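You operate a simulated robot arm through the tools that you are given. There is no shell and no other tool. Be economical: measure what you need, move in short steps, check, and stop when the job is done.

The job below is to be done with a simulated two-armed robot. You get a single attempt, and the scene is never put back.

## Task
Even the wall out with the knobs till the display shows 6.0 at all five points.
Fine: the notice over the display tells what one step does; work crosswise, never a neighbour next.

The check looks at the end state, three seconds after you hand in, the way a careful person would. Anything else that was tipped, shoved, dropped, spilled or broken makes it a failure.

## Robot
Two 7-joint arms with two-finger parallel grippers on one trunk, on a base that drives. Base frame: it is fixed to the floor where the robot stands at the start and does not move with it; the origin is under the middle of the robot, x ahead of it, y to its left, z up. Units: m, rad, N and s.
The left shoulder is at the start at [0.071, 0.156, 1.18], the right one opposite. Places, roughly: cooling valve [0.6, -0.9, 0.9]; drive switch [0.6, -0.9, 1.1]; halt button [0.6, -1, 1.2]; head heat knob [0.5, -0.8, 1.1]; knob a [0.6, 0, 1.3]; knob b [0.5, -0.1, 1.2]; knob c [0.6, -0.1, 1.1]; knob d [0.7, 0, 1.1]; knob e [0.7, 0, 1.2]; lower clamp lever [0.4, -0.4, 1.1]; run button [0.6, -0.9, 1.2]; upper clamp lever [0.4, -0.4, 1.3]; wall display [0.8, -0.5, 1.5]. Payload 3.91 kg a hand.
The tool frame of a hand sits at the grasp point between the pads (the TCP): z along the fingers, y along the line on which they close. The tips reach 0.03 m beyond it. Largest opening 0.11 m; finger width 0.02, thickness 0.01; the body of the gripper, 0.048 by 0.112 m, starts 0.055 m behind the TCP.
Orientation is that of the tool frame in the base frame, as [roll, pitch, yaw] about the fixed x, y, z axes, in that order (R = Rz(yaw) Ry(pitch) Rx(roll)). With the fingers straight down and closing along the base's y, the tool's x points along the base's -x, its y along +y and its z along -z.

## Interface
- The arms move only by the tool servo_tool. It takes "left_deltas", "right_deltas" or both (then of equal length, played together; a hand with none holds still); each is a list of rows, each a list of 7 numbers: the turn, a rotation vector about the tool's x, y, z in units of 60 degrees (1.0 is 60 degrees), then the shift along the tool's x, y, z in units of 400 mm (1.0 is 400 mm), then the finger opening in m, from 0 to 0.11. In form: [[ax, ay, az, x, y, z, jaw], ...]. A call has 1 to 10 rows; each row is the pose to reach, as a shift and turn from the pose commanded when the call began, along the tool's axes at that moment. A call with a number of a shift or a turn outside -1 to 1 is refused whole. A row lasts 0.2 s, in which the tool goes at most 0.05 m and 0.15 rad; a call with a longer step from one row to the next is refused whole, and so is a gripper value outside its range. Where a pose cannot be reached the arm comes as near as it can. A force on the tool above 40 N (or 10 N above the force at the start of the call, whichever is more), or a blocked arm, ends the call early, and 0.2 s more pass. The fingers move at their own pace (about 0.108 m/s each) and stop on an object; they squeeze with about 20 N. The grip force told is the motor's: it shows also when the fingers shut on nothing. Time passes only in rows, and 0.2 s behind the last, so rows that repeat a pose let the fingers close. It gives the time, the measured TCP pose, the force on the tool (base axes), the opening and the grip force at its end, in the units of the frame above (readings bear some noise), with the torque about the TCP (base axes, N m) and any sound that the robot's microphone picked up.
- Cameras (640 x 400 px; columns grow to the right, rows downward): "scene" is now at [0.1438, -0.0148, 1.4351]; the picture's right is [-0.16, -0.99, 0.00], its down [-0.31, 0.05, -0.95] and it looks along [0.94, -0.15, -0.32] (base axes); focal length 214 px, centre (320, 200). "left" rides on the left gripper at [0.072, -0.017, -0.103] in its tool frame; the picture's right is [0.23, 0.97, 0.00], its down [-0.76, 0.18, -0.62] and it looks along [-0.61, 0.14, 0.78] (tool axes); focal length 222 px, centre (320, 200). "right" rides on the right gripper at [0.072, 0.017, -0.103] in its tool frame; the picture's right is [-0.23, 0.97, 0.00], its down [-0.76, -0.18, -0.62] and it looks along [-0.61, -0.14, 0.78] (tool axes); focal length 222 px, centre (320, 200). There is no depth. A picture from a camera that has moved, and an enlarged one, comes with that camera's place and axes in the base frame and with its lens.
- snapshot(camera): a new picture of that camera. It takes no simulated time.
- raise_lower(by): slides the trunk up (or, below 0, down) by that many m; the arms and the scene camera ride with it, the base frame stays. It gives what a move gives, with no picture.
- drive_base(legs): drives the robot by 1 to 6 legs, each [ahead, left, turn to the left] in m, m and rad, along the robot's own axes; the way and the turn of a leg run together, so that a leg with both is an arc; at most 1.5 m and 3.142 rad a leg. The arms and the cameras ride along, it lands a little off, and it stops where it bumps. It gives what a move gives.
- turn_head(pan, tilt): turns the head with the scene camera to pan (to the left, within 1.501 rad either way) and tilt (down, from -0.506 to 1.204), counted from straight ahead of the robot. It gives what a move gives.
- close_up(camera, box): a new picture of the part [left, top, right, bottom] of that camera's present view, enlarged. It takes no simulated time.
- job_done(): hands the job in; it is judged then, once.

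Work in short steps. Places have to be worked out from the pictures, the camera data and where the tool is seen: move nearer, look again, correct. Check each grasp and each placing, and mend what went wrong. You have 120 turns and 108 pictures in all, those below and enlarged ones among them. Open the grippers and draw the arms clear of the work before you hand the job in, unless the task says otherwise; then end with one line.

The tools are called after "Call:" as name(argument=value, ...) on one line, values as JSON. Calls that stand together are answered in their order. servo_tool: Moves the arms, as the interface text tells. Its arguments: {"type":"object","properties":{"left_deltas":{"type":"array","items":{"type":"array","items":{"type":"number"}}},"right_deltas":{"type":"array","items":{"type":"array","items":{"type":"number"}}}},"required":[]} The other tools are called the same way: raise_lower (by) slides the trunk up or down; drive_base (legs) drives the base; turn_head (pan, tilt) turns the head that bears the scene camera; snapshot (camera) takes a picture; close_up (camera, box) takes an enlarged picture of a part of a camera's view; job_done () hands the job in.

At the start:

```text
time: 0.0
left_eef_pos: [0.7445, 0.4221, 1.4971]
left_orientation: [3.141, -0.001, 3.141]
left_contact_force: [-0.4, -0.5, 0.0]
left_wrist_torque: [-0.01, -0.01, -0.03]
left_opening: 0.1099
left_grasp_force: 0.0
right_eef_pos: [0.6021, -0.2179, 1.466]
right_orientation: [3.141, 0.0, 3.141]
right_contact_force: [-0.1, 0.0, -0.4]
right_wrist_torque: [0.03, 0.01, -0.01]
right_opening: 0.1099
right_grasp_force: 0.0
trunk travel left (down, up): [-0.625, 0.315]
robot x, y, heading: [0.0023, 0.0018, 0.002]
head pan, tilt: [-0.161, 0.321]
```

scene: 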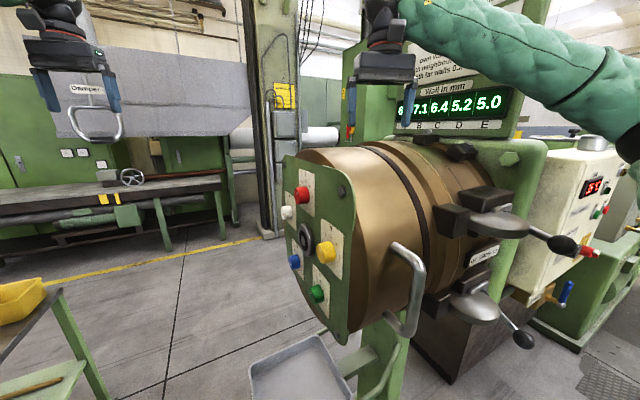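
right: 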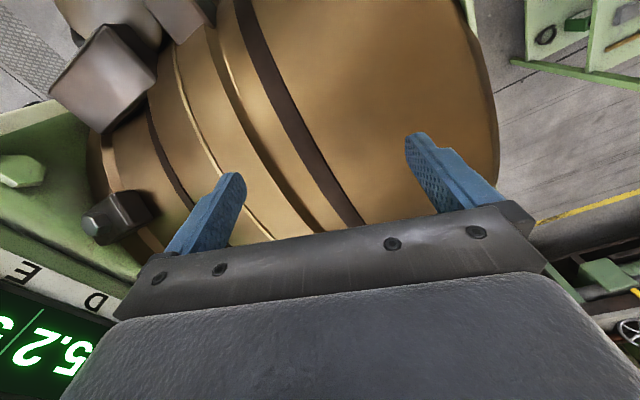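
left: 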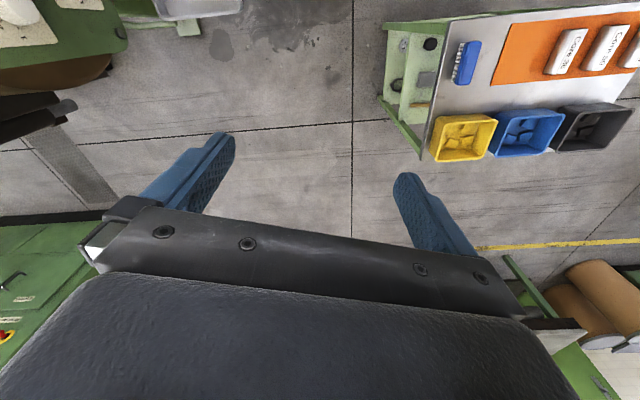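

The display and notice are partly hidden by the right gripper. I take a close-up of the display and notice, and of the knob plate.

Call:
close_up(camera="scene", box=[380, 30, 540, 140])

Call:
close_up(camera="scene", box=[260, 140, 380, 340])

```text
3.64 times, centred on (460, 85) of scene
camera zoom: at [0.1438, -0.0148, 1.4351], right [-0.16, -0.99, 0.0], down [-0.31, 0.05, -0.95], along [0.94, -0.15, -0.32], focal length 780 px, centre (-189, 618)
```

zoom: 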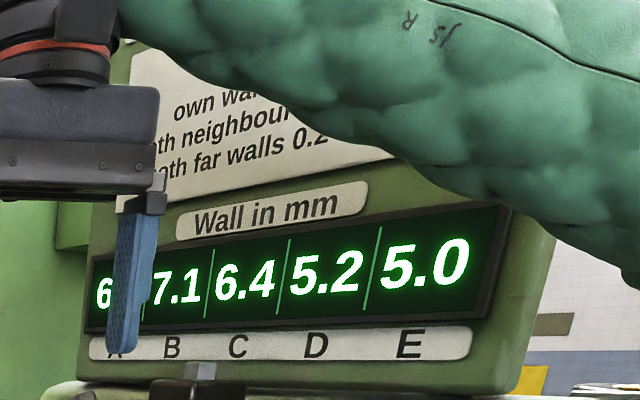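

```text
2.00 times, centred on (320, 240) of scene
camera zoom: at [0.1438, -0.0148, 1.4351], right [-0.16, -0.99, 0.0], down [-0.31, 0.05, -0.95], along [0.94, -0.15, -0.32], focal length 429 px, centre (320, 120)
```

zoom: 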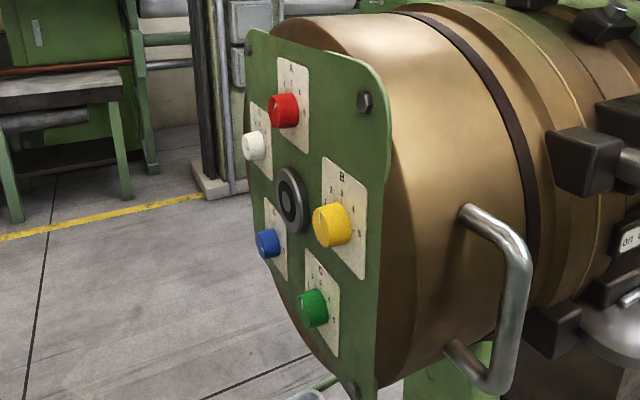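

The green quilt covering the notice looks like my own right arm's sleeve. I draw the right hand back and up, clear of the barrel, then look.

Call:
servo_tool(right_deltas=[[0, 0, 0, 0, 0, -0.1, 0.11], [0, 0, 0, 0.1, 0, -0.15, 0.11], [0, 0, 0, 0.2, 0, -0.15, 0.11], [0, 0, 0, 0.3, 0, -0.15, 0.11], [0, 0, 0, 0.4, 0, -0.15, 0.11], [0, 0, 0, 0.5, 0, -0.15, 0.11], [0, 0, 0, 0.6, 0, -0.15, 0.11]])

Call:
snapshot(camera="scene")

```text
time: 1.6
left_eef_pos: [0.7421, 0.4216, 1.4999]
left_orientation: [-3.141, 0.001, -3.14]
left_contact_force: [0.7, 0.1, 0.2]
left_wrist_torque: [-0.04, -0.02, 0.02]
left_opening: 0.11
left_grasp_force: 0.1
right_eef_pos: [0.3609, -0.2173, 1.5255]
right_orientation: [-3.141, 0.002, -3.141]
right_contact_force: [-0.5, 0.6, 0.4]
right_wrist_torque: [0.01, -0.02, -0.03]
right_opening: 0.11
right_grasp_force: 0.0
trunk travel left (down, up): [-0.625, 0.315]
robot x, y, heading: [0.0002, 0.0037, 0.001]
head pan, tilt: [-0.161, 0.321]
```

```text
102 pictures are left
camera scene: at [0.1422, -0.0148, 1.4353], right [-0.16, -0.99, 0.0], down [-0.31, 0.05, -0.95], along [0.94, -0.15, -0.31], focal length 214 px, centre (320, 200)
```

scene: 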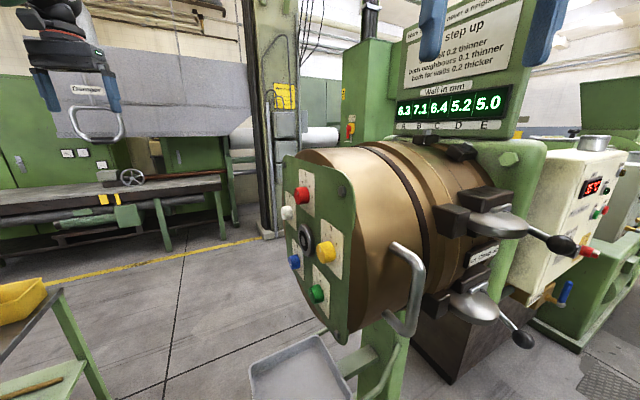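

Now the notice is in view; I tilt up a bit to read all of it and enlarge it.

Call:
turn_head(pan=-0.5, tilt=0.0)

Call:
snapshot(camera="scene")

```text
time: 2.4
left_eef_pos: [0.7451, 0.4222, 1.4971]
left_orientation: [-3.141, 0.0, 3.141]
left_contact_force: [-0.3, -0.7, 0.8]
left_wrist_torque: [0.0, -0.01, -0.01]
left_opening: 0.1101
left_grasp_force: 0.0
right_eef_pos: [0.3642, -0.2164, 1.5258]
right_orientation: [-3.141, -0.001, 3.142]
right_contact_force: [-0.4, 0.2, 0.4]
right_wrist_torque: [0.0, 0.0, -0.02]
right_opening: 0.1099
right_grasp_force: 0.0
trunk travel left (down, up): [-0.625, 0.315]
robot x, y, heading: [0.0019, 0.0002, -0.001]
head pan, tilt: [-0.499, 0.0]
```

```text
101 pictures are left
camera scene: at [0.1311, -0.0429, 1.4646], right [-0.48, -0.88, 0.0], down [0.0, 0.0, -1.0], along [0.88, -0.48, 0.0], focal length 214 px, centre (320, 200)
```

scene: 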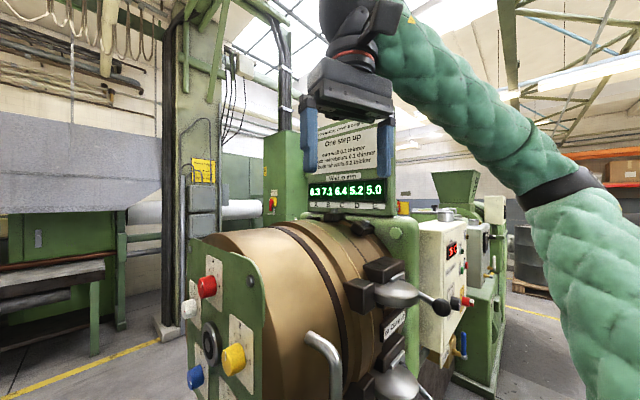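

Enlarging the notice through the gripper's gap.

Call:
close_up(camera="scene", box=[300, 110, 400, 215])

Call:
close_up(camera="scene", box=[170, 230, 280, 400])

```text
3.81 times, centred on (350, 162) of scene
camera zoom: at [0.1311, -0.0429, 1.4646], right [-0.48, -0.88, 0.0], down [0.0, 0.0, -1.0], along [0.88, -0.48, 0.0], focal length 817 px, centre (206, 343)
```

zoom: 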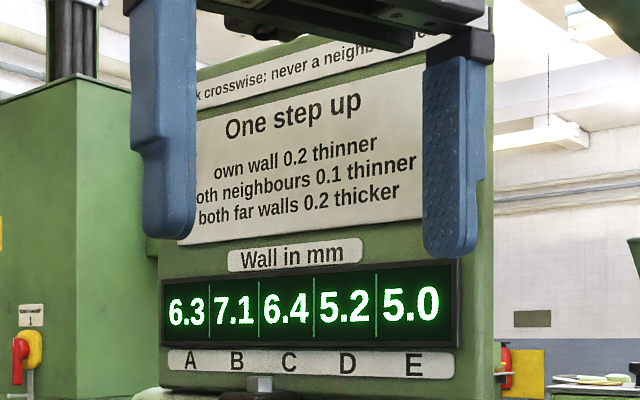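

```text
2.35 times, centred on (225, 315) of scene
camera zoom: at [0.1311, -0.0429, 1.4646], right [-0.48, -0.88, 0.0], down [0.0, 0.0, -1.0], along [0.88, -0.48, 0.0], focal length 505 px, centre (544, -71)
```

zoom: 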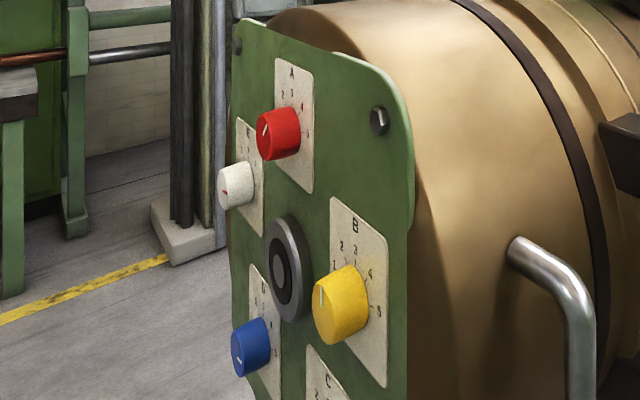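

Solving with the current walls (A+.3 B+1.1 C+.4 D−.8 E−1.0): steps A 0, B +2, C +1, D −2, E −1 give 6.0 everywhere. Now I look left to judge free space and at the plate.

Call:
turn_head(pan=0.75, tilt=0.6)

Call:
snapshot(camera="scene")

```text
time: 3.9
left_eef_pos: [0.7446, 0.4221, 1.4976]
left_orientation: [3.14, 0.0, 3.141]
left_contact_force: [-0.2, -0.4, -0.4]
left_wrist_torque: [-0.02, 0.0, 0.01]
left_opening: 0.1101
left_grasp_force: 0.1
right_eef_pos: [0.3638, -0.2168, 1.5266]
right_orientation: [3.141, 0.0, -3.14]
right_contact_force: [0.4, 0.4, -0.2]
right_wrist_torque: [0.0, 0.0, 0.0]
right_opening: 0.11
right_grasp_force: 0.1
trunk travel left (down, up): [-0.625, 0.315]
robot x, y, heading: [0.0003, 0.0008, 0.0]
head pan, tilt: [0.75, 0.6]
```

```text
98 pictures are left
camera scene: at [0.1163, 0.0603, 1.4096], right [0.68, -0.73, 0.0], down [-0.41, -0.38, -0.83], along [0.6, 0.56, -0.56], focal length 214 px, centre (320, 200)
```

scene: 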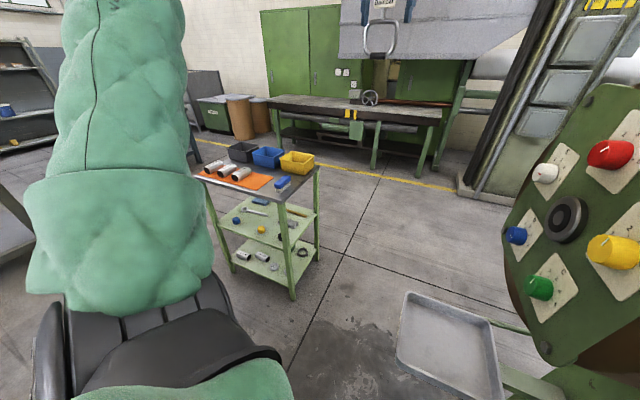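

From two views, the knobs lie on a pentagon of radius ≈0.118 m about (0.61, −0.046, 1.175), the plate normal ≈(−0.33, 0.945, 0). I drive left and turn right so that the left arm can face the plate.

Call:
drive_base(legs=[[0.0, 0.42, 0], [0.1, 0, 0], [0, 0, -0.785]])

Call:
turn_head(pan=0.0, tilt=0.35)

Call:
snapshot(camera="scene")

```text
time: 8.2
left_eef_pos: [0.9329, 0.6316, 1.4966]
left_orientation: [3.139, -0.003, 2.874]
left_contact_force: [2.1, 18.6, 1.3]
left_wrist_torque: [0.44, -0.04, -0.14]
left_opening: 0.1007
left_grasp_force: 0.1
right_eef_pos: [0.3888, 0.1138, 1.5261]
right_orientation: [3.141, 0.001, 2.861]
right_contact_force: [0.2, 0.6, 0.0]
right_wrist_torque: [0.01, 0.02, -0.02]
right_opening: 0.1099
right_grasp_force: 0.0
trunk travel left (down, up): [-0.625, 0.315]
robot x, y, heading: [0.1009, 0.4165, -0.283]
head pan, tilt: [0.75, 0.6]
stopped in leg 3: the force on the tool passed its limit at 97 N (the readings are from after the stop); the commanded pose is now the measured one
```

```text
time: 9.3
left_eef_pos: [0.9332, 0.6304, 1.4953]
left_orientation: [3.138, -0.002, 2.869]
left_contact_force: [4.1, 20.4, -1.2]
left_wrist_torque: [0.73, -0.12, -0.07]
left_opening: 0.0991
left_grasp_force: 0.1
right_eef_pos: [0.3886, 0.1132, 1.5263]
right_orientation: [-3.139, 0.002, 2.859]
right_contact_force: [-0.4, -0.3, -0.4]
right_wrist_torque: [0.02, 0.0, 0.01]
right_opening: 0.1102
right_grasp_force: 0.0
trunk travel left (down, up): [-0.625, 0.315]
robot x, y, heading: [0.1009, 0.4214, -0.282]
head pan, tilt: [0.0, 0.351]
```

```text
97 pictures are left
camera scene: at [0.2393, 0.3836, 1.4323], right [-0.28, -0.96, 0.0], down [-0.33, 0.09, -0.94], along [0.9, -0.26, -0.34], focal length 214 px, centre (320, 200)
```

scene: 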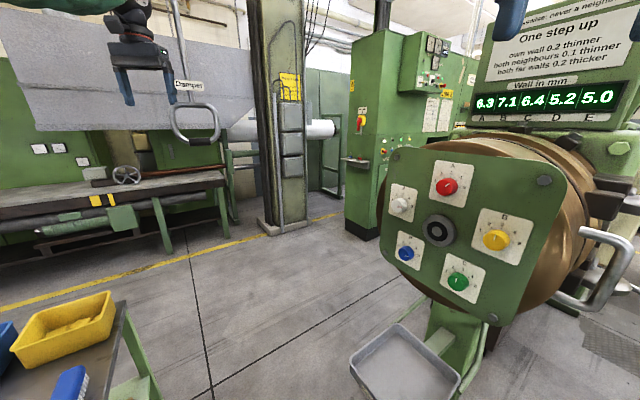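

The left hand has bumped the hanging "Damper" handle. Let me look closely before backing off.

Call:
close_up(camera="scene", box=[80, 0, 260, 160])

Call:
snapshot(camera="left")

```text
2.50 times, centred on (170, 80) of scene
camera zoom: at [0.2393, 0.3836, 1.4323], right [-0.28, -0.96, 0.0], down [-0.33, 0.09, -0.94], along [0.9, -0.26, -0.34], focal length 536 px, centre (695, 500)
```

zoom: 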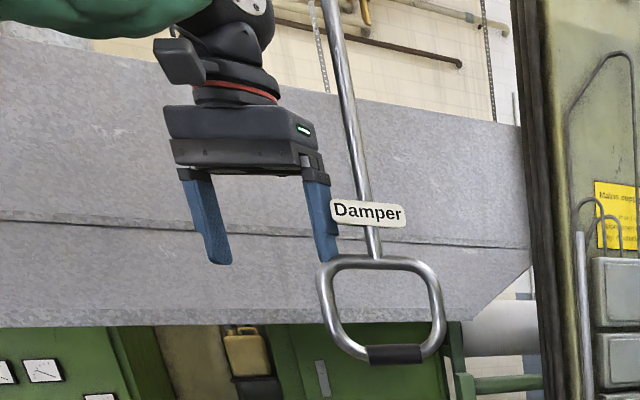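

```text
95 pictures are left
camera left: at [0.8599, 0.6333, 1.5991], right [0.04, 1.0, 0.0], down [0.78, -0.04, 0.62], along [0.62, -0.02, -0.78], focal length 222 px, centre (320, 200)
```

left: 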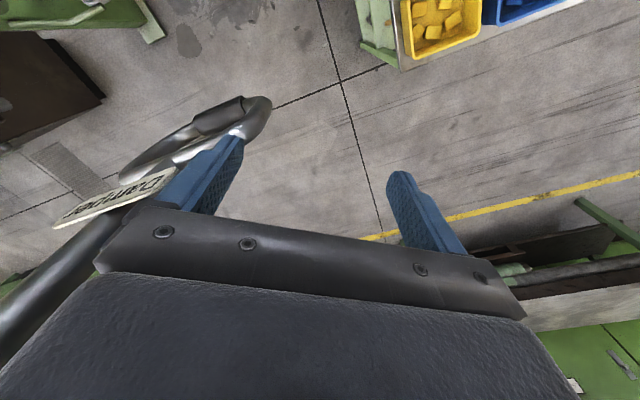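

The outer right finger presses the damper's tag/rod from the left. I ease the left hand away to its left (tool +y), then back toward the robot.

Call:
servo_tool(left_deltas=[[0, 0, 0, 0, 0.03, 0, 0.1], [0, 0, 0, 0, 0.06, 0, 0.1], [0, 0, 0, 0, 0.1, 0, 0.1], [0, 0, 0, 0, 0.15, 0, 0.1], [0, 0, 0, 0.1, 0.15, 0, 0.1], [0, 0, 0, 0.2, 0.15, 0, 0.1], [0, 0, 0, 0.3, 0.15, 0, 0.1], [0, 0, 0, 0.4, 0.15, 0, 0.1], [0, 0, 0, 0.5, 0.15, 0, 0.1], [0, 0, 0, 0.6, 0.15, 0, 0.1]])

Call:
snapshot(camera="scene")

```text
time: 11.6
left_eef_pos: [0.7157, 0.7502, 1.4998]
left_orientation: [3.136, -0.002, 2.871]
left_contact_force: [-0.4, -0.4, 0.4]
left_wrist_torque: [-0.02, 0.01, 0.03]
left_opening: 0.0999
left_grasp_force: 0.0
right_eef_pos: [0.3858, 0.1113, 1.5274]
right_orientation: [-3.141, 0.003, 2.857]
right_contact_force: [-0.3, 0.4, 0.1]
right_wrist_torque: [-0.02, -0.04, -0.02]
right_opening: 0.1101
right_grasp_force: 0.1
trunk travel left (down, up): [-0.625, 0.315]
robot x, y, heading: [0.0954, 0.4217, -0.284]
head pan, tilt: [0.0, 0.351]
```

```text
94 pictures are left
camera scene: at [0.2367, 0.3815, 1.4326], right [-0.28, -0.96, 0.0], down [-0.33, 0.1, -0.94], along [0.9, -0.26, -0.34], focal length 214 px, centre (320, 200)
```

scene: 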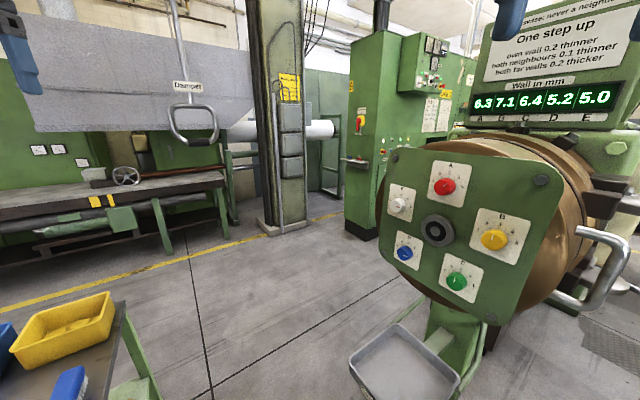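

The damper hangs as at the start, near (0.92, 0.53). I bring the left hand closer to the robot's axis, then finish the turn.

Call:
servo_tool(left_deltas=[[0, 0, 0, 0, -0.12, 0, 0.1], [0, 0, 0, 0, -0.24, 0, 0.1], [0, 0, 0, 0, -0.36, 0, 0.1], [0, 0, 0, 0, -0.48, 0, 0.1], [0, 0, 0, 0, -0.6, 0, 0.1]])

Call:
drive_base(legs=[[0, 0, -0.45]])

Call:
turn_head(pan=0.1, tilt=0.35)

Call:
snapshot(camera="scene")

```text
time: 12.8
left_eef_pos: [0.6533, 0.5157, 1.4971]
left_orientation: [3.133, -0.003, 2.871]
left_contact_force: [0.6, 0.4, 0.3]
left_wrist_torque: [0.05, -0.01, -0.01]
left_opening: 0.1003
left_grasp_force: 0.1
right_eef_pos: [0.3862, 0.1068, 1.5262]
right_orientation: [3.138, -0.003, 2.86]
right_contact_force: [0.2, -0.4, 1.5]
right_wrist_torque: [0.02, -0.01, 0.02]
right_opening: 0.1102
right_grasp_force: 0.0
trunk travel left (down, up): [-0.625, 0.315]
robot x, y, heading: [0.0984, 0.4236, -0.281]
head pan, tilt: [0.0, 0.351]
```

```text
time: 14.5
left_eef_pos: [0.6407, 0.2649, 1.4982]
left_orientation: [3.136, -0.003, 2.417]
left_contact_force: [-0.5, -0.4, 0.5]
left_wrist_torque: [-0.01, 0.0, -0.01]
left_opening: 0.0999
left_grasp_force: 0.0
right_eef_pos: [0.2228, 0.0158, 1.5258]
right_orientation: [3.138, 0.0, 2.407]
right_contact_force: [1.2, 0.6, -1.3]
right_wrist_torque: [0.04, 0.0, -0.02]
right_opening: 0.1101
right_grasp_force: 0.1
trunk travel left (down, up): [-0.625, 0.315]
robot x, y, heading: [0.1001, 0.4208, -0.734]
head pan, tilt: [0.0, 0.351]
```

```text
time: 15.1
left_eef_pos: [0.6396, 0.2662, 1.4972]
left_orientation: [3.136, -0.002, 2.418]
left_contact_force: [1.1, 0.2, -0.1]
left_wrist_torque: [-0.01, 0.0, 0.01]
left_opening: 0.1001
left_grasp_force: 0.1
right_eef_pos: [0.2228, 0.0152, 1.5251]
right_orientation: [3.14, 0.0, 2.405]
right_contact_force: [-0.3, 0.0, -0.4]
right_wrist_torque: [0.01, 0.0, 0.03]
right_opening: 0.1096
right_grasp_force: 0.1
trunk travel left (down, up): [-0.625, 0.315]
robot x, y, heading: [0.0981, 0.419, -0.734]
head pan, tilt: [0.099, 0.351]
```

```text
93 pictures are left
camera scene: at [0.2128, 0.3311, 1.4323], right [-0.59, -0.81, 0.0], down [-0.28, 0.2, -0.94], along [0.76, -0.56, -0.34], focal length 214 px, centre (320, 200)
```

scene: 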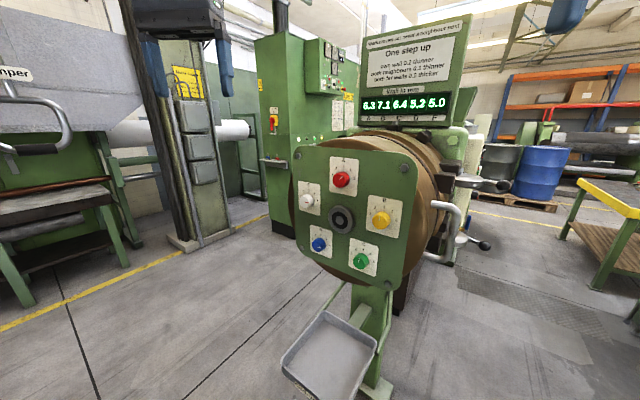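

Good view of plate and display. Close-ups of both.

Call:
close_up(camera="scene", box=[280, 140, 430, 290])

Call:
close_up(camera="scene", box=[350, 15, 470, 130])

```text
2.67 times, centred on (355, 215) of scene
camera zoom: at [0.2128, 0.3311, 1.4323], right [-0.59, -0.81, 0.0], down [-0.28, 0.2, -0.94], along [0.76, -0.56, -0.34], focal length 572 px, centre (227, 160)
```

zoom: 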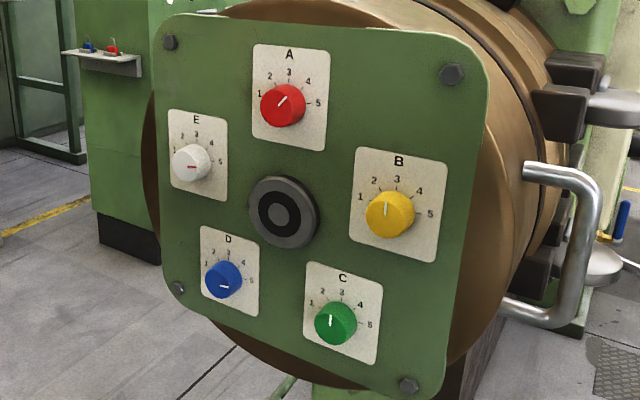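

```text
3.48 times, centred on (410, 72) of scene
camera zoom: at [0.2128, 0.3311, 1.4323], right [-0.59, -0.81, 0.0], down [-0.28, 0.2, -0.94], along [0.76, -0.56, -0.34], focal length 746 px, centre (7, 644)
```

zoom: 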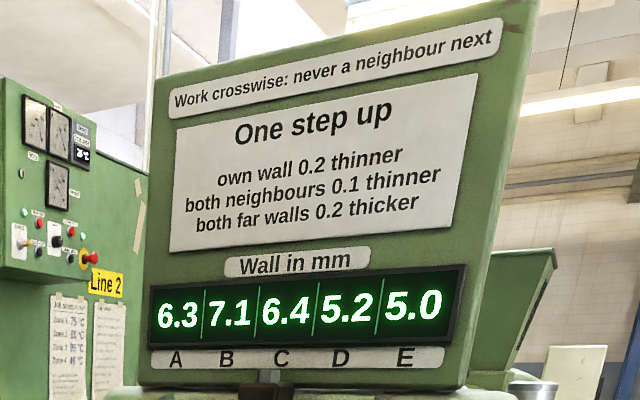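

Settings: A 4, B 3, C 3, D 5, E 5; targets B 5, C 4, D 3, E 4 — all in range, and clockwise is up. Knob caps refined: A(.631,−.048,1.285) B(.517,−.087,1.198) C(.561,−.072,1.057) D(.701,−.024,1.057) E(.745,−.009,1.198). I back the base a bit for elbow room, then turn the left hand toward the plate.

Call:
drive_base(legs=[[-0.12, 0, 0]])

Call:
servo_tool(left_deltas=[[0, 0, 0.125, 0, 0, 0, 0.09], [0, 0, 0.25, 0, 0, 0, 0.09], [0, 0, 0.375, 0, 0, 0, 0.09], [0, 0, 0.493, 0, 0, 0, 0.09]])

Call:
servo_tool(left_deltas=[[0, -0.1, 0, 0, 0, 0, 0.09], [0, -0.2, 0, 0, 0, 0, 0.09], [0, -0.3, 0, 0, 0, 0, 0.09], [0, -0.4, 0, 0, 0, 0, 0.09], [0, -0.5, 0, 0, 0, 0, 0.09], [0, -0.6, 0, 0, 0, 0, 0.09], [0, -0.7, 0, 0, 0, 0, 0.09], [0, -0.8, 0, 0, 0, 0, 0.09], [0, -0.9, 0, 0, 0, 0, 0.09], [0, -1.0, 0, 0, 0, 0, 0.09]])

Call:
servo_tool(left_deltas=[[0, -0.1, 0, 0, 0, 0, 0.09], [0, -0.2, 0, 0, 0, 0, 0.09], [0, -0.3, 0, 0, 0, 0, 0.09], [0, -0.4, 0, 0, 0, 0, 0.09], [0, -0.5, 0, 0, 0, 0, 0.09]])

Call:
snapshot(camera="scene")

Call:
snapshot(camera="left")

```text
time: 16.4
left_eef_pos: [0.5512, 0.347, 1.4967]
left_orientation: [3.136, -0.004, 2.418]
left_contact_force: [-0.4, -0.4, 0.4]
left_wrist_torque: [-0.05, 0.03, 0.02]
left_opening: 0.0998
left_grasp_force: 0.0
right_eef_pos: [0.134, 0.0958, 1.5255]
right_orientation: [3.139, 0.0, 2.407]
right_contact_force: [-0.4, -0.2, 0.0]
right_wrist_torque: [0.01, -0.02, 0.0]
right_opening: 0.1101
right_grasp_force: 0.1
trunk travel left (down, up): [-0.625, 0.315]
robot x, y, heading: [0.0115, 0.5025, -0.733]
head pan, tilt: [0.099, 0.351]
```

```text
time: 17.4
left_eef_pos: [0.551, 0.3465, 1.4969]
left_orientation: [3.139, -0.005, 1.899]
left_contact_force: [0.4, 0.2, 0.4]
left_wrist_torque: [-0.01, 0.0, -0.04]
left_opening: 0.0901
left_grasp_force: 0.0
right_eef_pos: [0.1345, 0.0951, 1.5265]
right_orientation: [3.138, -0.002, 2.406]
right_contact_force: [0.6, 0.0, -0.4]
right_wrist_torque: [0.0, 0.03, -0.01]
right_opening: 0.11
right_grasp_force: 0.1
trunk travel left (down, up): [-0.625, 0.315]
robot x, y, heading: [0.0093, 0.5067, -0.728]
head pan, tilt: [0.099, 0.351]
```

```text
time: 19.6
left_eef_pos: [0.5505, 0.3496, 1.4973]
left_orientation: [3.137, 1.043, 1.896]
left_contact_force: [0.4, 0.5, 0.4]
left_wrist_torque: [0.02, 0.01, -0.01]
left_opening: 0.09
left_grasp_force: 0.1
right_eef_pos: [0.1341, 0.0969, 1.5257]
right_orientation: [3.141, 0.0, 2.408]
right_contact_force: [-1.0, -0.3, -0.3]
right_wrist_torque: [0.0, 0.01, 0.03]
right_opening: 0.1099
right_grasp_force: 0.1
trunk travel left (down, up): [-0.625, 0.315]
robot x, y, heading: [0.0043, 0.503, -0.732]
head pan, tilt: [0.099, 0.351]
```

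```text
time: 20.8
left_eef_pos: [0.552, 0.3467, 1.4962]
left_orientation: [2.909, 1.566, 1.67]
left_contact_force: [0.0, -0.3, 0.7]
left_wrist_torque: [-0.02, 0.02, -0.04]
left_opening: 0.0896
left_grasp_force: 0.1
right_eef_pos: [0.1369, 0.0967, 1.5262]
right_orientation: [3.141, -0.002, 2.407]
right_contact_force: [0.6, 0.2, -0.5]
right_wrist_torque: [0.01, 0.03, 0.01]
right_opening: 0.1098
right_grasp_force: 0.1
trunk travel left (down, up): [-0.625, 0.315]
robot x, y, heading: [0.0103, 0.5039, -0.731]
head pan, tilt: [0.099, 0.351]
```

```text
90 pictures are left
camera scene: at [0.1245, 0.4124, 1.4322], right [-0.59, -0.81, 0.0], down [-0.28, 0.2, -0.94], along [0.76, -0.56, -0.34], focal length 214 px, centre (320, 200)
```

scene: 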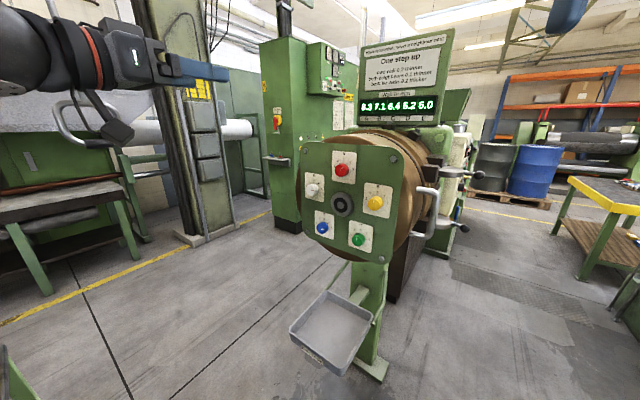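

```text
89 pictures are left
camera left: at [0.5029, 0.4405, 1.4242], right [0.92, 0.32, -0.23], down [-0.03, 0.64, 0.76], along [0.39, -0.7, 0.6], focal length 222 px, centre (320, 200)
```

left: 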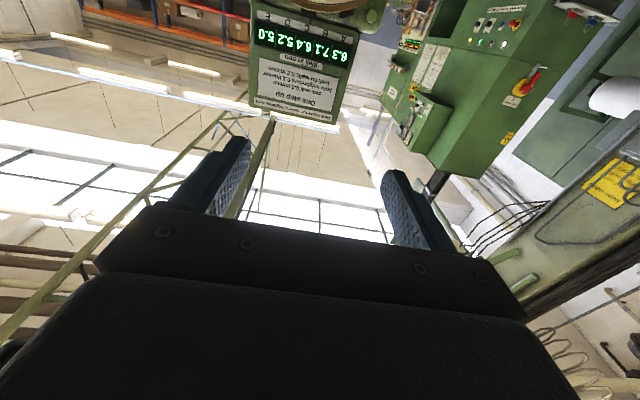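

The hand faces the plate squarely. I move it in two halves to a standoff 0.10 m in front of knob C (first in the order C, E, B, D — no neighbours in succession).

Call:
servo_tool(left_deltas=[[0, 0, 0, 0.0915, -0.0266, 0.0623, 0.09], [0, 0, 0, 0.183, -0.0532, 0.1247, 0.09], [0, 0, 0, 0.2745, -0.0798, 0.187, 0.09], [0, 0, 0, 0.366, -0.1063, 0.2493, 0.09], [0, 0, 0, 0.4575, -0.1329, 0.3117, 0.09], [0, 0, 0, 0.549, -0.1595, 0.374, 0.09]])

Call:
servo_tool(left_deltas=[[0, 0, 0, 0.0915, -0.0266, 0.0623, 0.09], [0, 0, 0, 0.183, -0.0532, 0.1247, 0.09], [0, 0, 0, 0.2745, -0.0798, 0.187, 0.09], [0, 0, 0, 0.366, -0.1063, 0.2493, 0.09], [0, 0, 0, 0.4575, -0.1329, 0.3117, 0.09], [0, 0, 0, 0.549, -0.1595, 0.374, 0.09]])

Call:
snapshot(camera="scene")

Call:
snapshot(camera="left")

```text
time: 22.2
left_eef_pos: [0.5486, 0.1752, 1.2789]
left_orientation: [2.774, 1.563, 1.532]
left_contact_force: [-0.7, -0.5, 0.4]
left_wrist_torque: [-0.03, 0.0, 0.0]
left_opening: 0.09
left_grasp_force: 0.1
left hand out of reach, approached as far as the arm can: row 2, 3, 4, 5, 6
right_eef_pos: [0.1348, 0.094, 1.5248]
right_orientation: [3.139, -0.005, 2.407]
right_contact_force: [-0.2, 0.1, -0.2]
right_wrist_torque: [0.02, 0.03, 0.02]
right_opening: 0.1099
right_grasp_force: 0.0
trunk travel left (down, up): [-0.625, 0.315]
robot x, y, heading: [0.0115, 0.5031, -0.732]
head pan, tilt: [0.099, 0.351]
```

```text
time: 23.6
left_eef_pos: [0.5444, 0.0263, 1.0683]
left_orientation: [2.869, 1.565, 1.626]
left_contact_force: [-0.2, 0.1, -0.3]
left_wrist_torque: [0.0, 0.0, 0.03]
left_opening: 0.09
left_grasp_force: 0.0
left hand out of reach, approached as far as the arm can: row 6
right_eef_pos: [0.1353, 0.0967, 1.5256]
right_orientation: [3.139, -0.002, 2.408]
right_contact_force: [0.3, -0.2, 1.1]
right_wrist_torque: [-0.04, -0.02, 0.02]
right_opening: 0.1098
right_grasp_force: 0.0
trunk travel left (down, up): [-0.625, 0.315]
robot x, y, heading: [0.0091, 0.4987, -0.733]
head pan, tilt: [0.099, 0.351]
```

```text
88 pictures are left
camera scene: at [0.1239, 0.4118, 1.4322], right [-0.59, -0.81, 0.0], down [-0.28, 0.2, -0.94], along [0.76, -0.56, -0.34], focal length 214 px, centre (320, 200)
```

scene: 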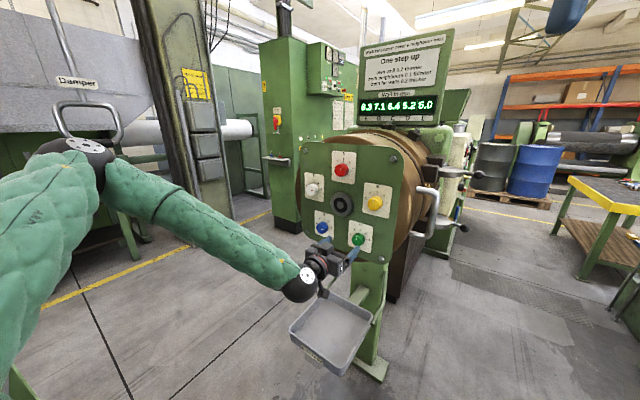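

```text
87 pictures are left
camera left: at [0.4967, 0.1201, 0.9955], right [0.92, 0.32, -0.23], down [-0.03, 0.64, 0.77], along [0.39, -0.7, 0.6], focal length 222 px, centre (320, 200)
```

left: 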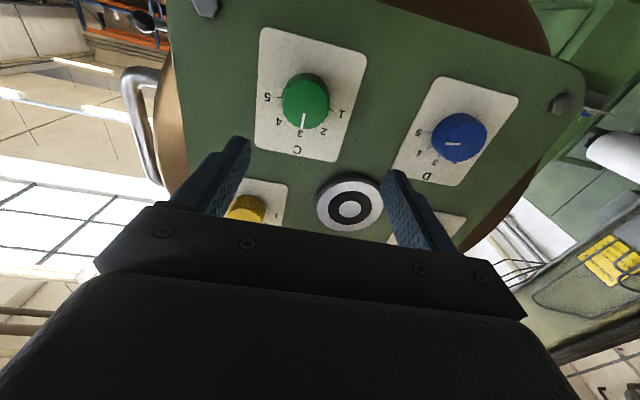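

The reach is marginal in this stance (orientation limit, lateral error 16 mm). I pull the hand back and reposition the base so the plate is more straight ahead of the left arm.

Call:
servo_tool(left_deltas=[[0, 0, 0, 0, 0, -0.1, 0.09], [0, 0, 0, 0, 0, -0.2, 0.09], [0, 0, 0, 0, 0, -0.3, 0.09], [0, 0, 0, 0, 0, -0.4, 0.09]])

Call:
drive_base(legs=[[0.06, 0.13, 0], [0, 0, -0.3]])

Call:
turn_head(pan=0.2, tilt=0.4)

Call:
snapshot(camera="scene")

```text
time: 24.6
left_eef_pos: [0.5113, 0.1522, 1.0596]
left_orientation: [2.649, 1.566, 1.407]
left_contact_force: [-0.3, 0.5, -0.3]
left_wrist_torque: [0.02, 0.04, 0.03]
left_opening: 0.0897
left_grasp_force: 0.1
left hand out of reach, approached as far as the arm can: row 4
right_eef_pos: [0.1341, 0.0959, 1.5261]
right_orientation: [3.14, -0.002, 2.407]
right_contact_force: [0.1, -0.1, 0.5]
right_wrist_torque: [0.01, 0.03, 0.0]
right_opening: 0.1101
right_grasp_force: 0.1
trunk travel left (down, up): [-0.625, 0.315]
robot x, y, heading: [0.0113, 0.4974, -0.733]
head pan, tilt: [0.099, 0.351]
```

```text
time: 26.9
left_eef_pos: [0.5161, 0.0742, 1.0594]
left_orientation: [2.571, 1.565, 1.026]
left_contact_force: [0.2, 0.3, -0.4]
left_wrist_torque: [0.02, 0.0, 0.0]
left_opening: 0.09
left_grasp_force: 0.0
right_eef_pos: [0.1366, 0.1325, 1.527]
right_orientation: [3.138, -0.002, 2.102]
right_contact_force: [-0.4, -0.2, 0.1]
right_wrist_torque: [0.05, -0.03, -0.01]
right_opening: 0.11
right_grasp_force: 0.1
trunk travel left (down, up): [-0.625, 0.315]
robot x, y, heading: [0.1465, 0.5578, -1.034]
head pan, tilt: [0.099, 0.351]
```

```text
time: 27.6
left_eef_pos: [0.5188, 0.0751, 1.0589]
left_orientation: [2.616, 1.566, 1.075]
left_contact_force: [0.2, 0.3, -0.7]
left_wrist_torque: [-0.02, 0.02, -0.01]
left_opening: 0.09
left_grasp_force: 0.0
right_eef_pos: [0.1387, 0.1342, 1.5267]
right_orientation: [3.139, 0.002, 2.103]
right_contact_force: [0.4, -0.9, 0.3]
right_wrist_torque: [-0.01, -0.01, 0.04]
right_opening: 0.1097
right_grasp_force: 0.1
trunk travel left (down, up): [-0.625, 0.315]
robot x, y, heading: [0.1425, 0.5575, -1.032]
head pan, tilt: [0.201, 0.4]
```

```text
86 pictures are left
camera scene: at [0.2305, 0.4455, 1.4278], right [-0.74, -0.67, 0.0], down [-0.26, 0.29, -0.92], along [0.62, -0.68, -0.39], focal length 214 px, centre (320, 200)
```

scene: 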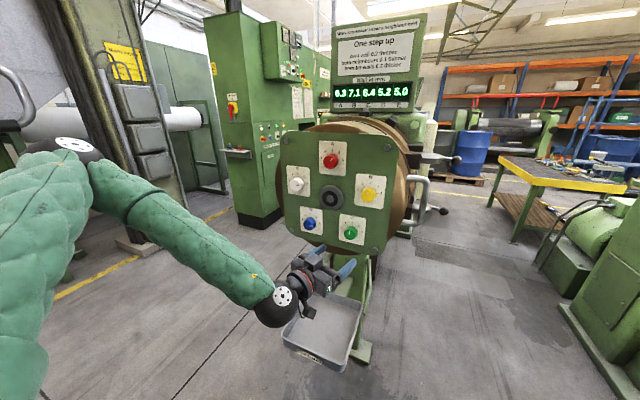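

Now I rotate the tool back square to the plate (ax −0.30 rad) and go to C's standoff.

Call:
servo_tool(left_deltas=[[-0.1, 0, 0, 0, 0, 0, 0.09], [-0.2, 0, 0, 0, 0, 0, 0.09], [-0.287, 0, 0, 0, 0, 0, 0.09], [-0.287, 0, 0, 0.005, 0.02, 0.066, 0.09], [-0.287, 0, 0, 0.005, 0.02, 0.132, 0.09]])

Call:
snapshot(camera="left")

```text
time: 28.8
left_eef_pos: [0.5323, 0.0252, 1.0605]
left_orientation: [2.411, 1.565, 1.17]
left_contact_force: [0.1, 0.2, 0.0]
left_wrist_torque: [0.0, 0.0, 0.0]
left_opening: 0.0899
left_grasp_force: 0.1
left hand out of reach, approached as far as the arm can: row 1, 2, 3, 5
right_eef_pos: [0.1404, 0.1339, 1.5255]
right_orientation: [3.139, -0.002, 2.105]
right_contact_force: [1.1, 0.4, 0.6]
right_wrist_torque: [0.01, -0.01, 0.0]
right_opening: 0.1102
right_grasp_force: 0.1
trunk travel left (down, up): [-0.625, 0.315]
robot x, y, heading: [0.143, 0.5601, -1.039]
head pan, tilt: [0.201, 0.4]
```

```text
85 pictures are left
camera left: at [0.4837, 0.1189, 0.9879], right [0.92, 0.31, -0.22], down [-0.03, 0.64, 0.77], along [0.38, -0.7, 0.6], focal length 222 px, centre (320, 200)
```

left: 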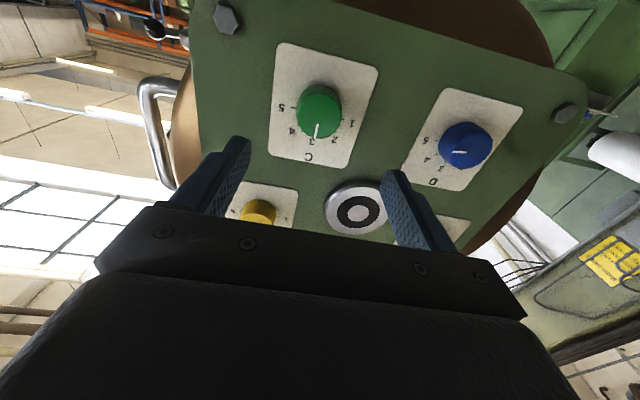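

Column alignment in the wrist view is good (knob at 318 vs predicted 320); it appears slightly below axis. I advance 5 cm with a small downward correction and look.

Call:
servo_tool(left_deltas=[[0, 0, 0, 0.01, -0.004, 0.06, 0.09], [0, 0, 0, 0.01, -0.004, 0.125, 0.09]])

Call:
snapshot(camera="left")

Call:
close_up(camera="scene", box=[260, 120, 420, 300])

```text
time: 29.4
left_eef_pos: [0.5542, -0.0174, 1.0628]
left_orientation: [2.417, 1.564, 1.174]
left_contact_force: [0.5, -0.1, 0.2]
left_wrist_torque: [0.03, 0.0, 0.02]
left_opening: 0.0901
left_grasp_force: 0.0
left hand out of reach, approached as far as the arm can: row 1, 2
right_eef_pos: [0.1399, 0.1343, 1.5258]
right_orientation: [3.141, -0.001, 2.102]
right_contact_force: [-0.1, 0.3, -0.6]
right_wrist_torque: [-0.01, -0.02, 0.02]
right_opening: 0.1101
right_grasp_force: 0.0
trunk travel left (down, up): [-0.625, 0.315]
robot x, y, heading: [0.1427, 0.5606, -1.032]
head pan, tilt: [0.201, 0.4]
```

```text
84 pictures are left
camera left: at [0.5063, 0.0757, 0.9894], right [0.92, 0.31, -0.22], down [-0.03, 0.64, 0.77], along [0.38, -0.7, 0.6], focal length 222 px, centre (320, 200)
```

left: 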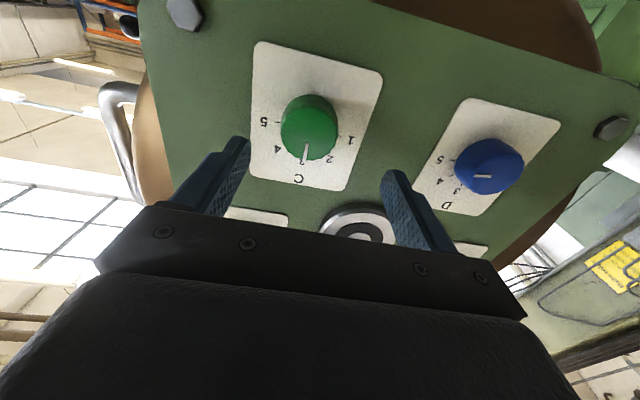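

```text
2.22 times, centred on (340, 210) of scene
camera zoom: at [0.2306, 0.4452, 1.4277], right [-0.74, -0.67, 0.0], down [-0.26, 0.29, -0.92], along [0.62, -0.68, -0.39], focal length 477 px, centre (276, 178)
```

zoom: 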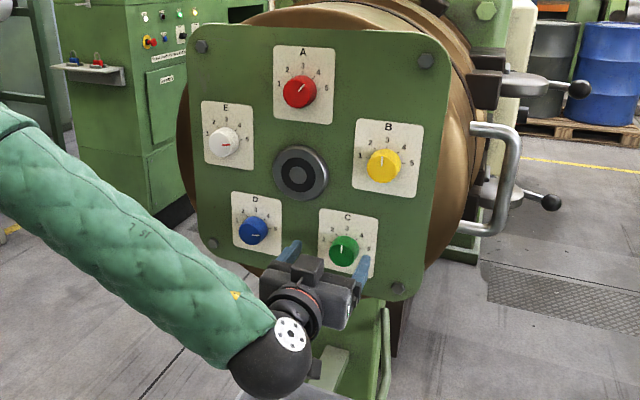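

The arm can't go lower here (z stays 1.063, wants ~1.052). I back off, raise the hand 0.2 m, and lower the trunk 0.2 m so that the arm works from a lower shoulder.

Call:
servo_tool(left_deltas=[[0, 0, 0, 0, 0, -0.12, 0.09], [0, 0, 0, 0, 0, -0.24, 0.09], [0, 0, 0, -0.12, 0, -0.24, 0.09], [0, 0, 0, -0.24, 0, -0.24, 0.09], [0, 0, 0, -0.36, 0, -0.24, 0.09], [0, 0, 0, -0.48, 0, -0.24, 0.09]])

Call:
raise_lower(by=-0.2)

Call:
snapshot(camera="scene")

```text
time: 30.8
left_eef_pos: [0.5257, 0.0631, 1.2588]
left_orientation: [2.187, 1.567, 0.943]
left_contact_force: [-0.2, 1.5, -0.5]
left_wrist_torque: [0.04, -0.03, -0.01]
left_opening: 0.0902
left_grasp_force: 0.0
left hand out of reach, approached as far as the arm can: row 2, 3, 4, 5, 6
right_eef_pos: [0.1372, 0.1359, 1.526]
right_orientation: [3.14, 0.003, 2.103]
right_contact_force: [0.4, 0.8, 0.2]
right_wrist_torque: [-0.04, -0.03, -0.02]
right_opening: 0.11
right_grasp_force: 0.1
trunk travel left (down, up): [-0.625, 0.315]
robot x, y, heading: [0.144, 0.5609, -1.035]
head pan, tilt: [0.201, 0.4]
```

```text
time: 32.9
left_eef_pos: [0.5269, 0.0608, 1.0586]
left_orientation: [2.334, 1.566, 1.091]
left_contact_force: [0.6, -0.1, 0.5]
left_wrist_torque: [0.02, 0.01, -0.02]
left_opening: 0.0901
left_grasp_force: 0.2
right_eef_pos: [0.1396, 0.1354, 1.3276]
right_orientation: [3.139, -0.001, 2.103]
right_contact_force: [0.5, -0.1, -0.7]
right_wrist_torque: [0.01, 0.0, -0.01]
right_opening: 0.1103
right_grasp_force: 0.2
trunk travel left (down, up): [-0.425, 0.515]
robot x, y, heading: [0.1439, 0.5603, -1.038]
head pan, tilt: [0.201, 0.4]
```

```text
82 pictures are left
camera scene: at [0.2305, 0.4457, 1.2279], right [-0.74, -0.67, 0.0], down [-0.26, 0.29, -0.92], along [0.62, -0.68, -0.39], focal length 214 px, centre (320, 200)
```

scene: 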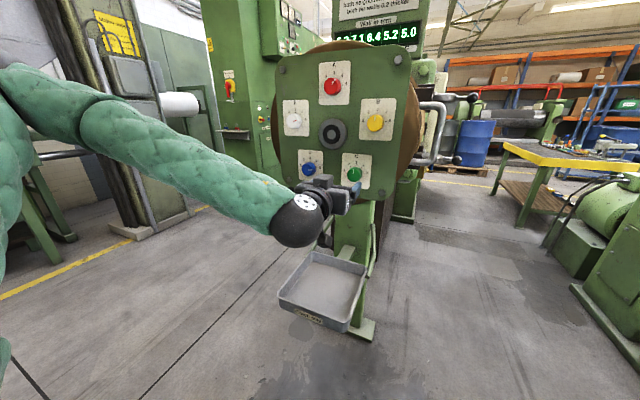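

Trunk lowered. Approach to C again with ~5 cm left, correcting sideways.

Call:
servo_tool(left_deltas=[[0, 0, 0, 0.016, -0.02, 0.1, 0.09], [0, 0, 0, 0.016, -0.02, 0.217, 0.09]])

Call:
snapshot(camera="left")

Call:
close_up(camera="scene", box=[270, 40, 430, 230])

```text
time: 33.5
left_eef_pos: [0.5476, -0.0234, 1.0512]
left_orientation: [2.468, 1.565, 1.224]
left_contact_force: [0.5, -0.1, -0.2]
left_wrist_torque: [0.0, 0.01, -0.03]
left_opening: 0.0902
left_grasp_force: 0.1
right_eef_pos: [0.1408, 0.1341, 1.3258]
right_orientation: [3.139, -0.002, 2.106]
right_contact_force: [-0.8, 0.0, 1.1]
right_wrist_torque: [-0.03, 0.01, -0.02]
right_opening: 0.1097
right_grasp_force: 0.0
trunk travel left (down, up): [-0.425, 0.515]
robot x, y, heading: [0.1441, 0.5576, -1.033]
head pan, tilt: [0.201, 0.4]
```

```text
81 pictures are left
camera left: at [0.4995, 0.07, 0.978], right [0.92, 0.32, -0.22], down [-0.03, 0.64, 0.77], along [0.39, -0.7, 0.6], focal length 222 px, centre (320, 200)
```

left: 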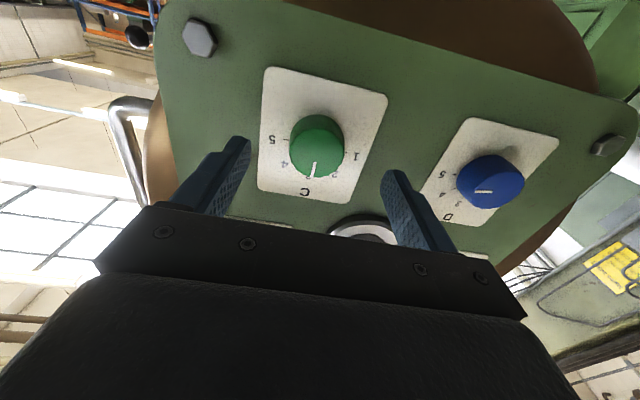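

```text
2.11 times, centred on (350, 135) of scene
camera zoom: at [0.2311, 0.4455, 1.2277], right [-0.74, -0.67, 0.0], down [-0.26, 0.29, -0.92], along [0.62, -0.68, -0.39], focal length 452 px, centre (257, 337)
```

zoom: 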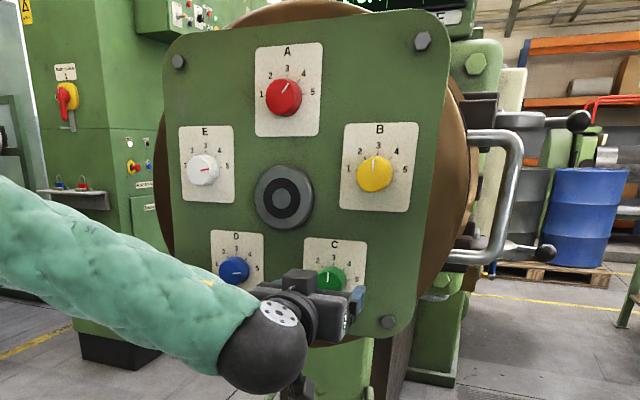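

Aligned, no reach warnings. I advance 3.8 cm so the tips straddle the cap, then look.

Call:
servo_tool(left_deltas=[[0, 0, 0, 0, -0.005, 0.05, 0.08], [0, 0, 0, 0, -0.005, 0.095, 0.08]])

Call:
snapshot(camera="left")

Call:
close_up(camera="scene", box=[270, 120, 430, 230])

```text
time: 34.1
left_eef_pos: [0.5579, -0.0574, 1.0502]
left_orientation: [2.342, 1.564, 1.097]
left_contact_force: [-5.6, 16.3, -6.0]
left_wrist_torque: [0.16, -0.31, -0.85]
left_opening: 0.0805
left_grasp_force: 0.7
right_eef_pos: [0.1387, 0.1352, 1.3265]
right_orientation: [-3.141, 0.001, 2.104]
right_contact_force: [0.5, 0.9, -0.4]
right_wrist_torque: [-0.01, 0.03, 0.01]
right_opening: 0.1101
right_grasp_force: 0.1
trunk travel left (down, up): [-0.425, 0.515]
robot x, y, heading: [0.1372, 0.5578, -1.032]
head pan, tilt: [0.201, 0.4]
```

```text
79 pictures are left
camera left: at [0.5084, 0.0358, 0.9775], right [0.92, 0.31, -0.22], down [-0.03, 0.64, 0.77], along [0.38, -0.7, 0.6], focal length 222 px, centre (320, 200)
```

left: 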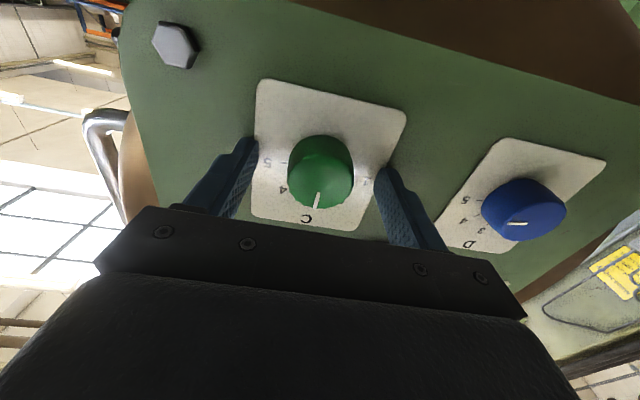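

```text
3.64 times, centred on (350, 175) of scene
camera zoom: at [0.2303, 0.4475, 1.2278], right [-0.74, -0.67, 0.0], down [-0.26, 0.29, -0.92], along [0.62, -0.68, -0.39], focal length 780 px, centre (211, 291)
```

zoom: 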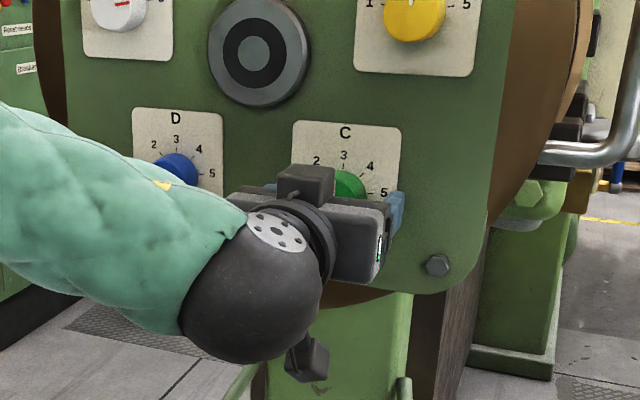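

Tips just touch the plate (16 N). I back off 8 mm and close on the cap.

Call:
servo_tool(left_deltas=[[0, 0, 0, 0, 0, -0.02, 0.08], [0, 0, 0, 0, 0, -0.02, 0.06], [0, 0, 0, 0, 0, -0.02, 0.03], [0, 0, 0, 0, 0, -0.02, 0.03], [0, 0, 0, 0, 0, -0.02, 0.03]])

Call:
snapshot(camera="left")

```text
time: 35.3
left_eef_pos: [0.5551, -0.0531, 1.051]
left_orientation: [2.248, 1.566, 1.004]
left_contact_force: [1.9, -1.6, 4.9]
left_wrist_torque: [-0.13, -0.03, -0.31]
left_opening: 0.0409
left_grasp_force: 45.1
right_eef_pos: [0.1386, 0.1332, 1.3263]
right_orientation: [3.139, 0.0, 2.103]
right_contact_force: [0.2, 0.3, -0.7]
right_wrist_torque: [-0.01, -0.05, 0.01]
right_opening: 0.11
right_grasp_force: 0.0
trunk travel left (down, up): [-0.425, 0.515]
robot x, y, heading: [0.1409, 0.5571, -1.034]
head pan, tilt: [0.201, 0.4]
```

```text
77 pictures are left
camera left: at [0.5067, 0.041, 0.9784], right [0.92, 0.31, -0.22], down [-0.03, 0.64, 0.76], along [0.38, -0.7, 0.6], focal length 222 px, centre (320, 200)
```

left: 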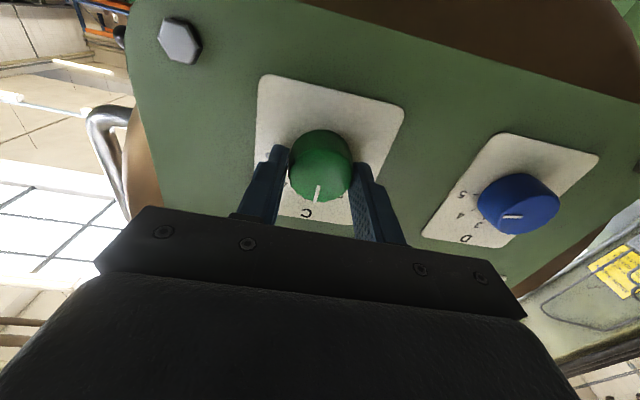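

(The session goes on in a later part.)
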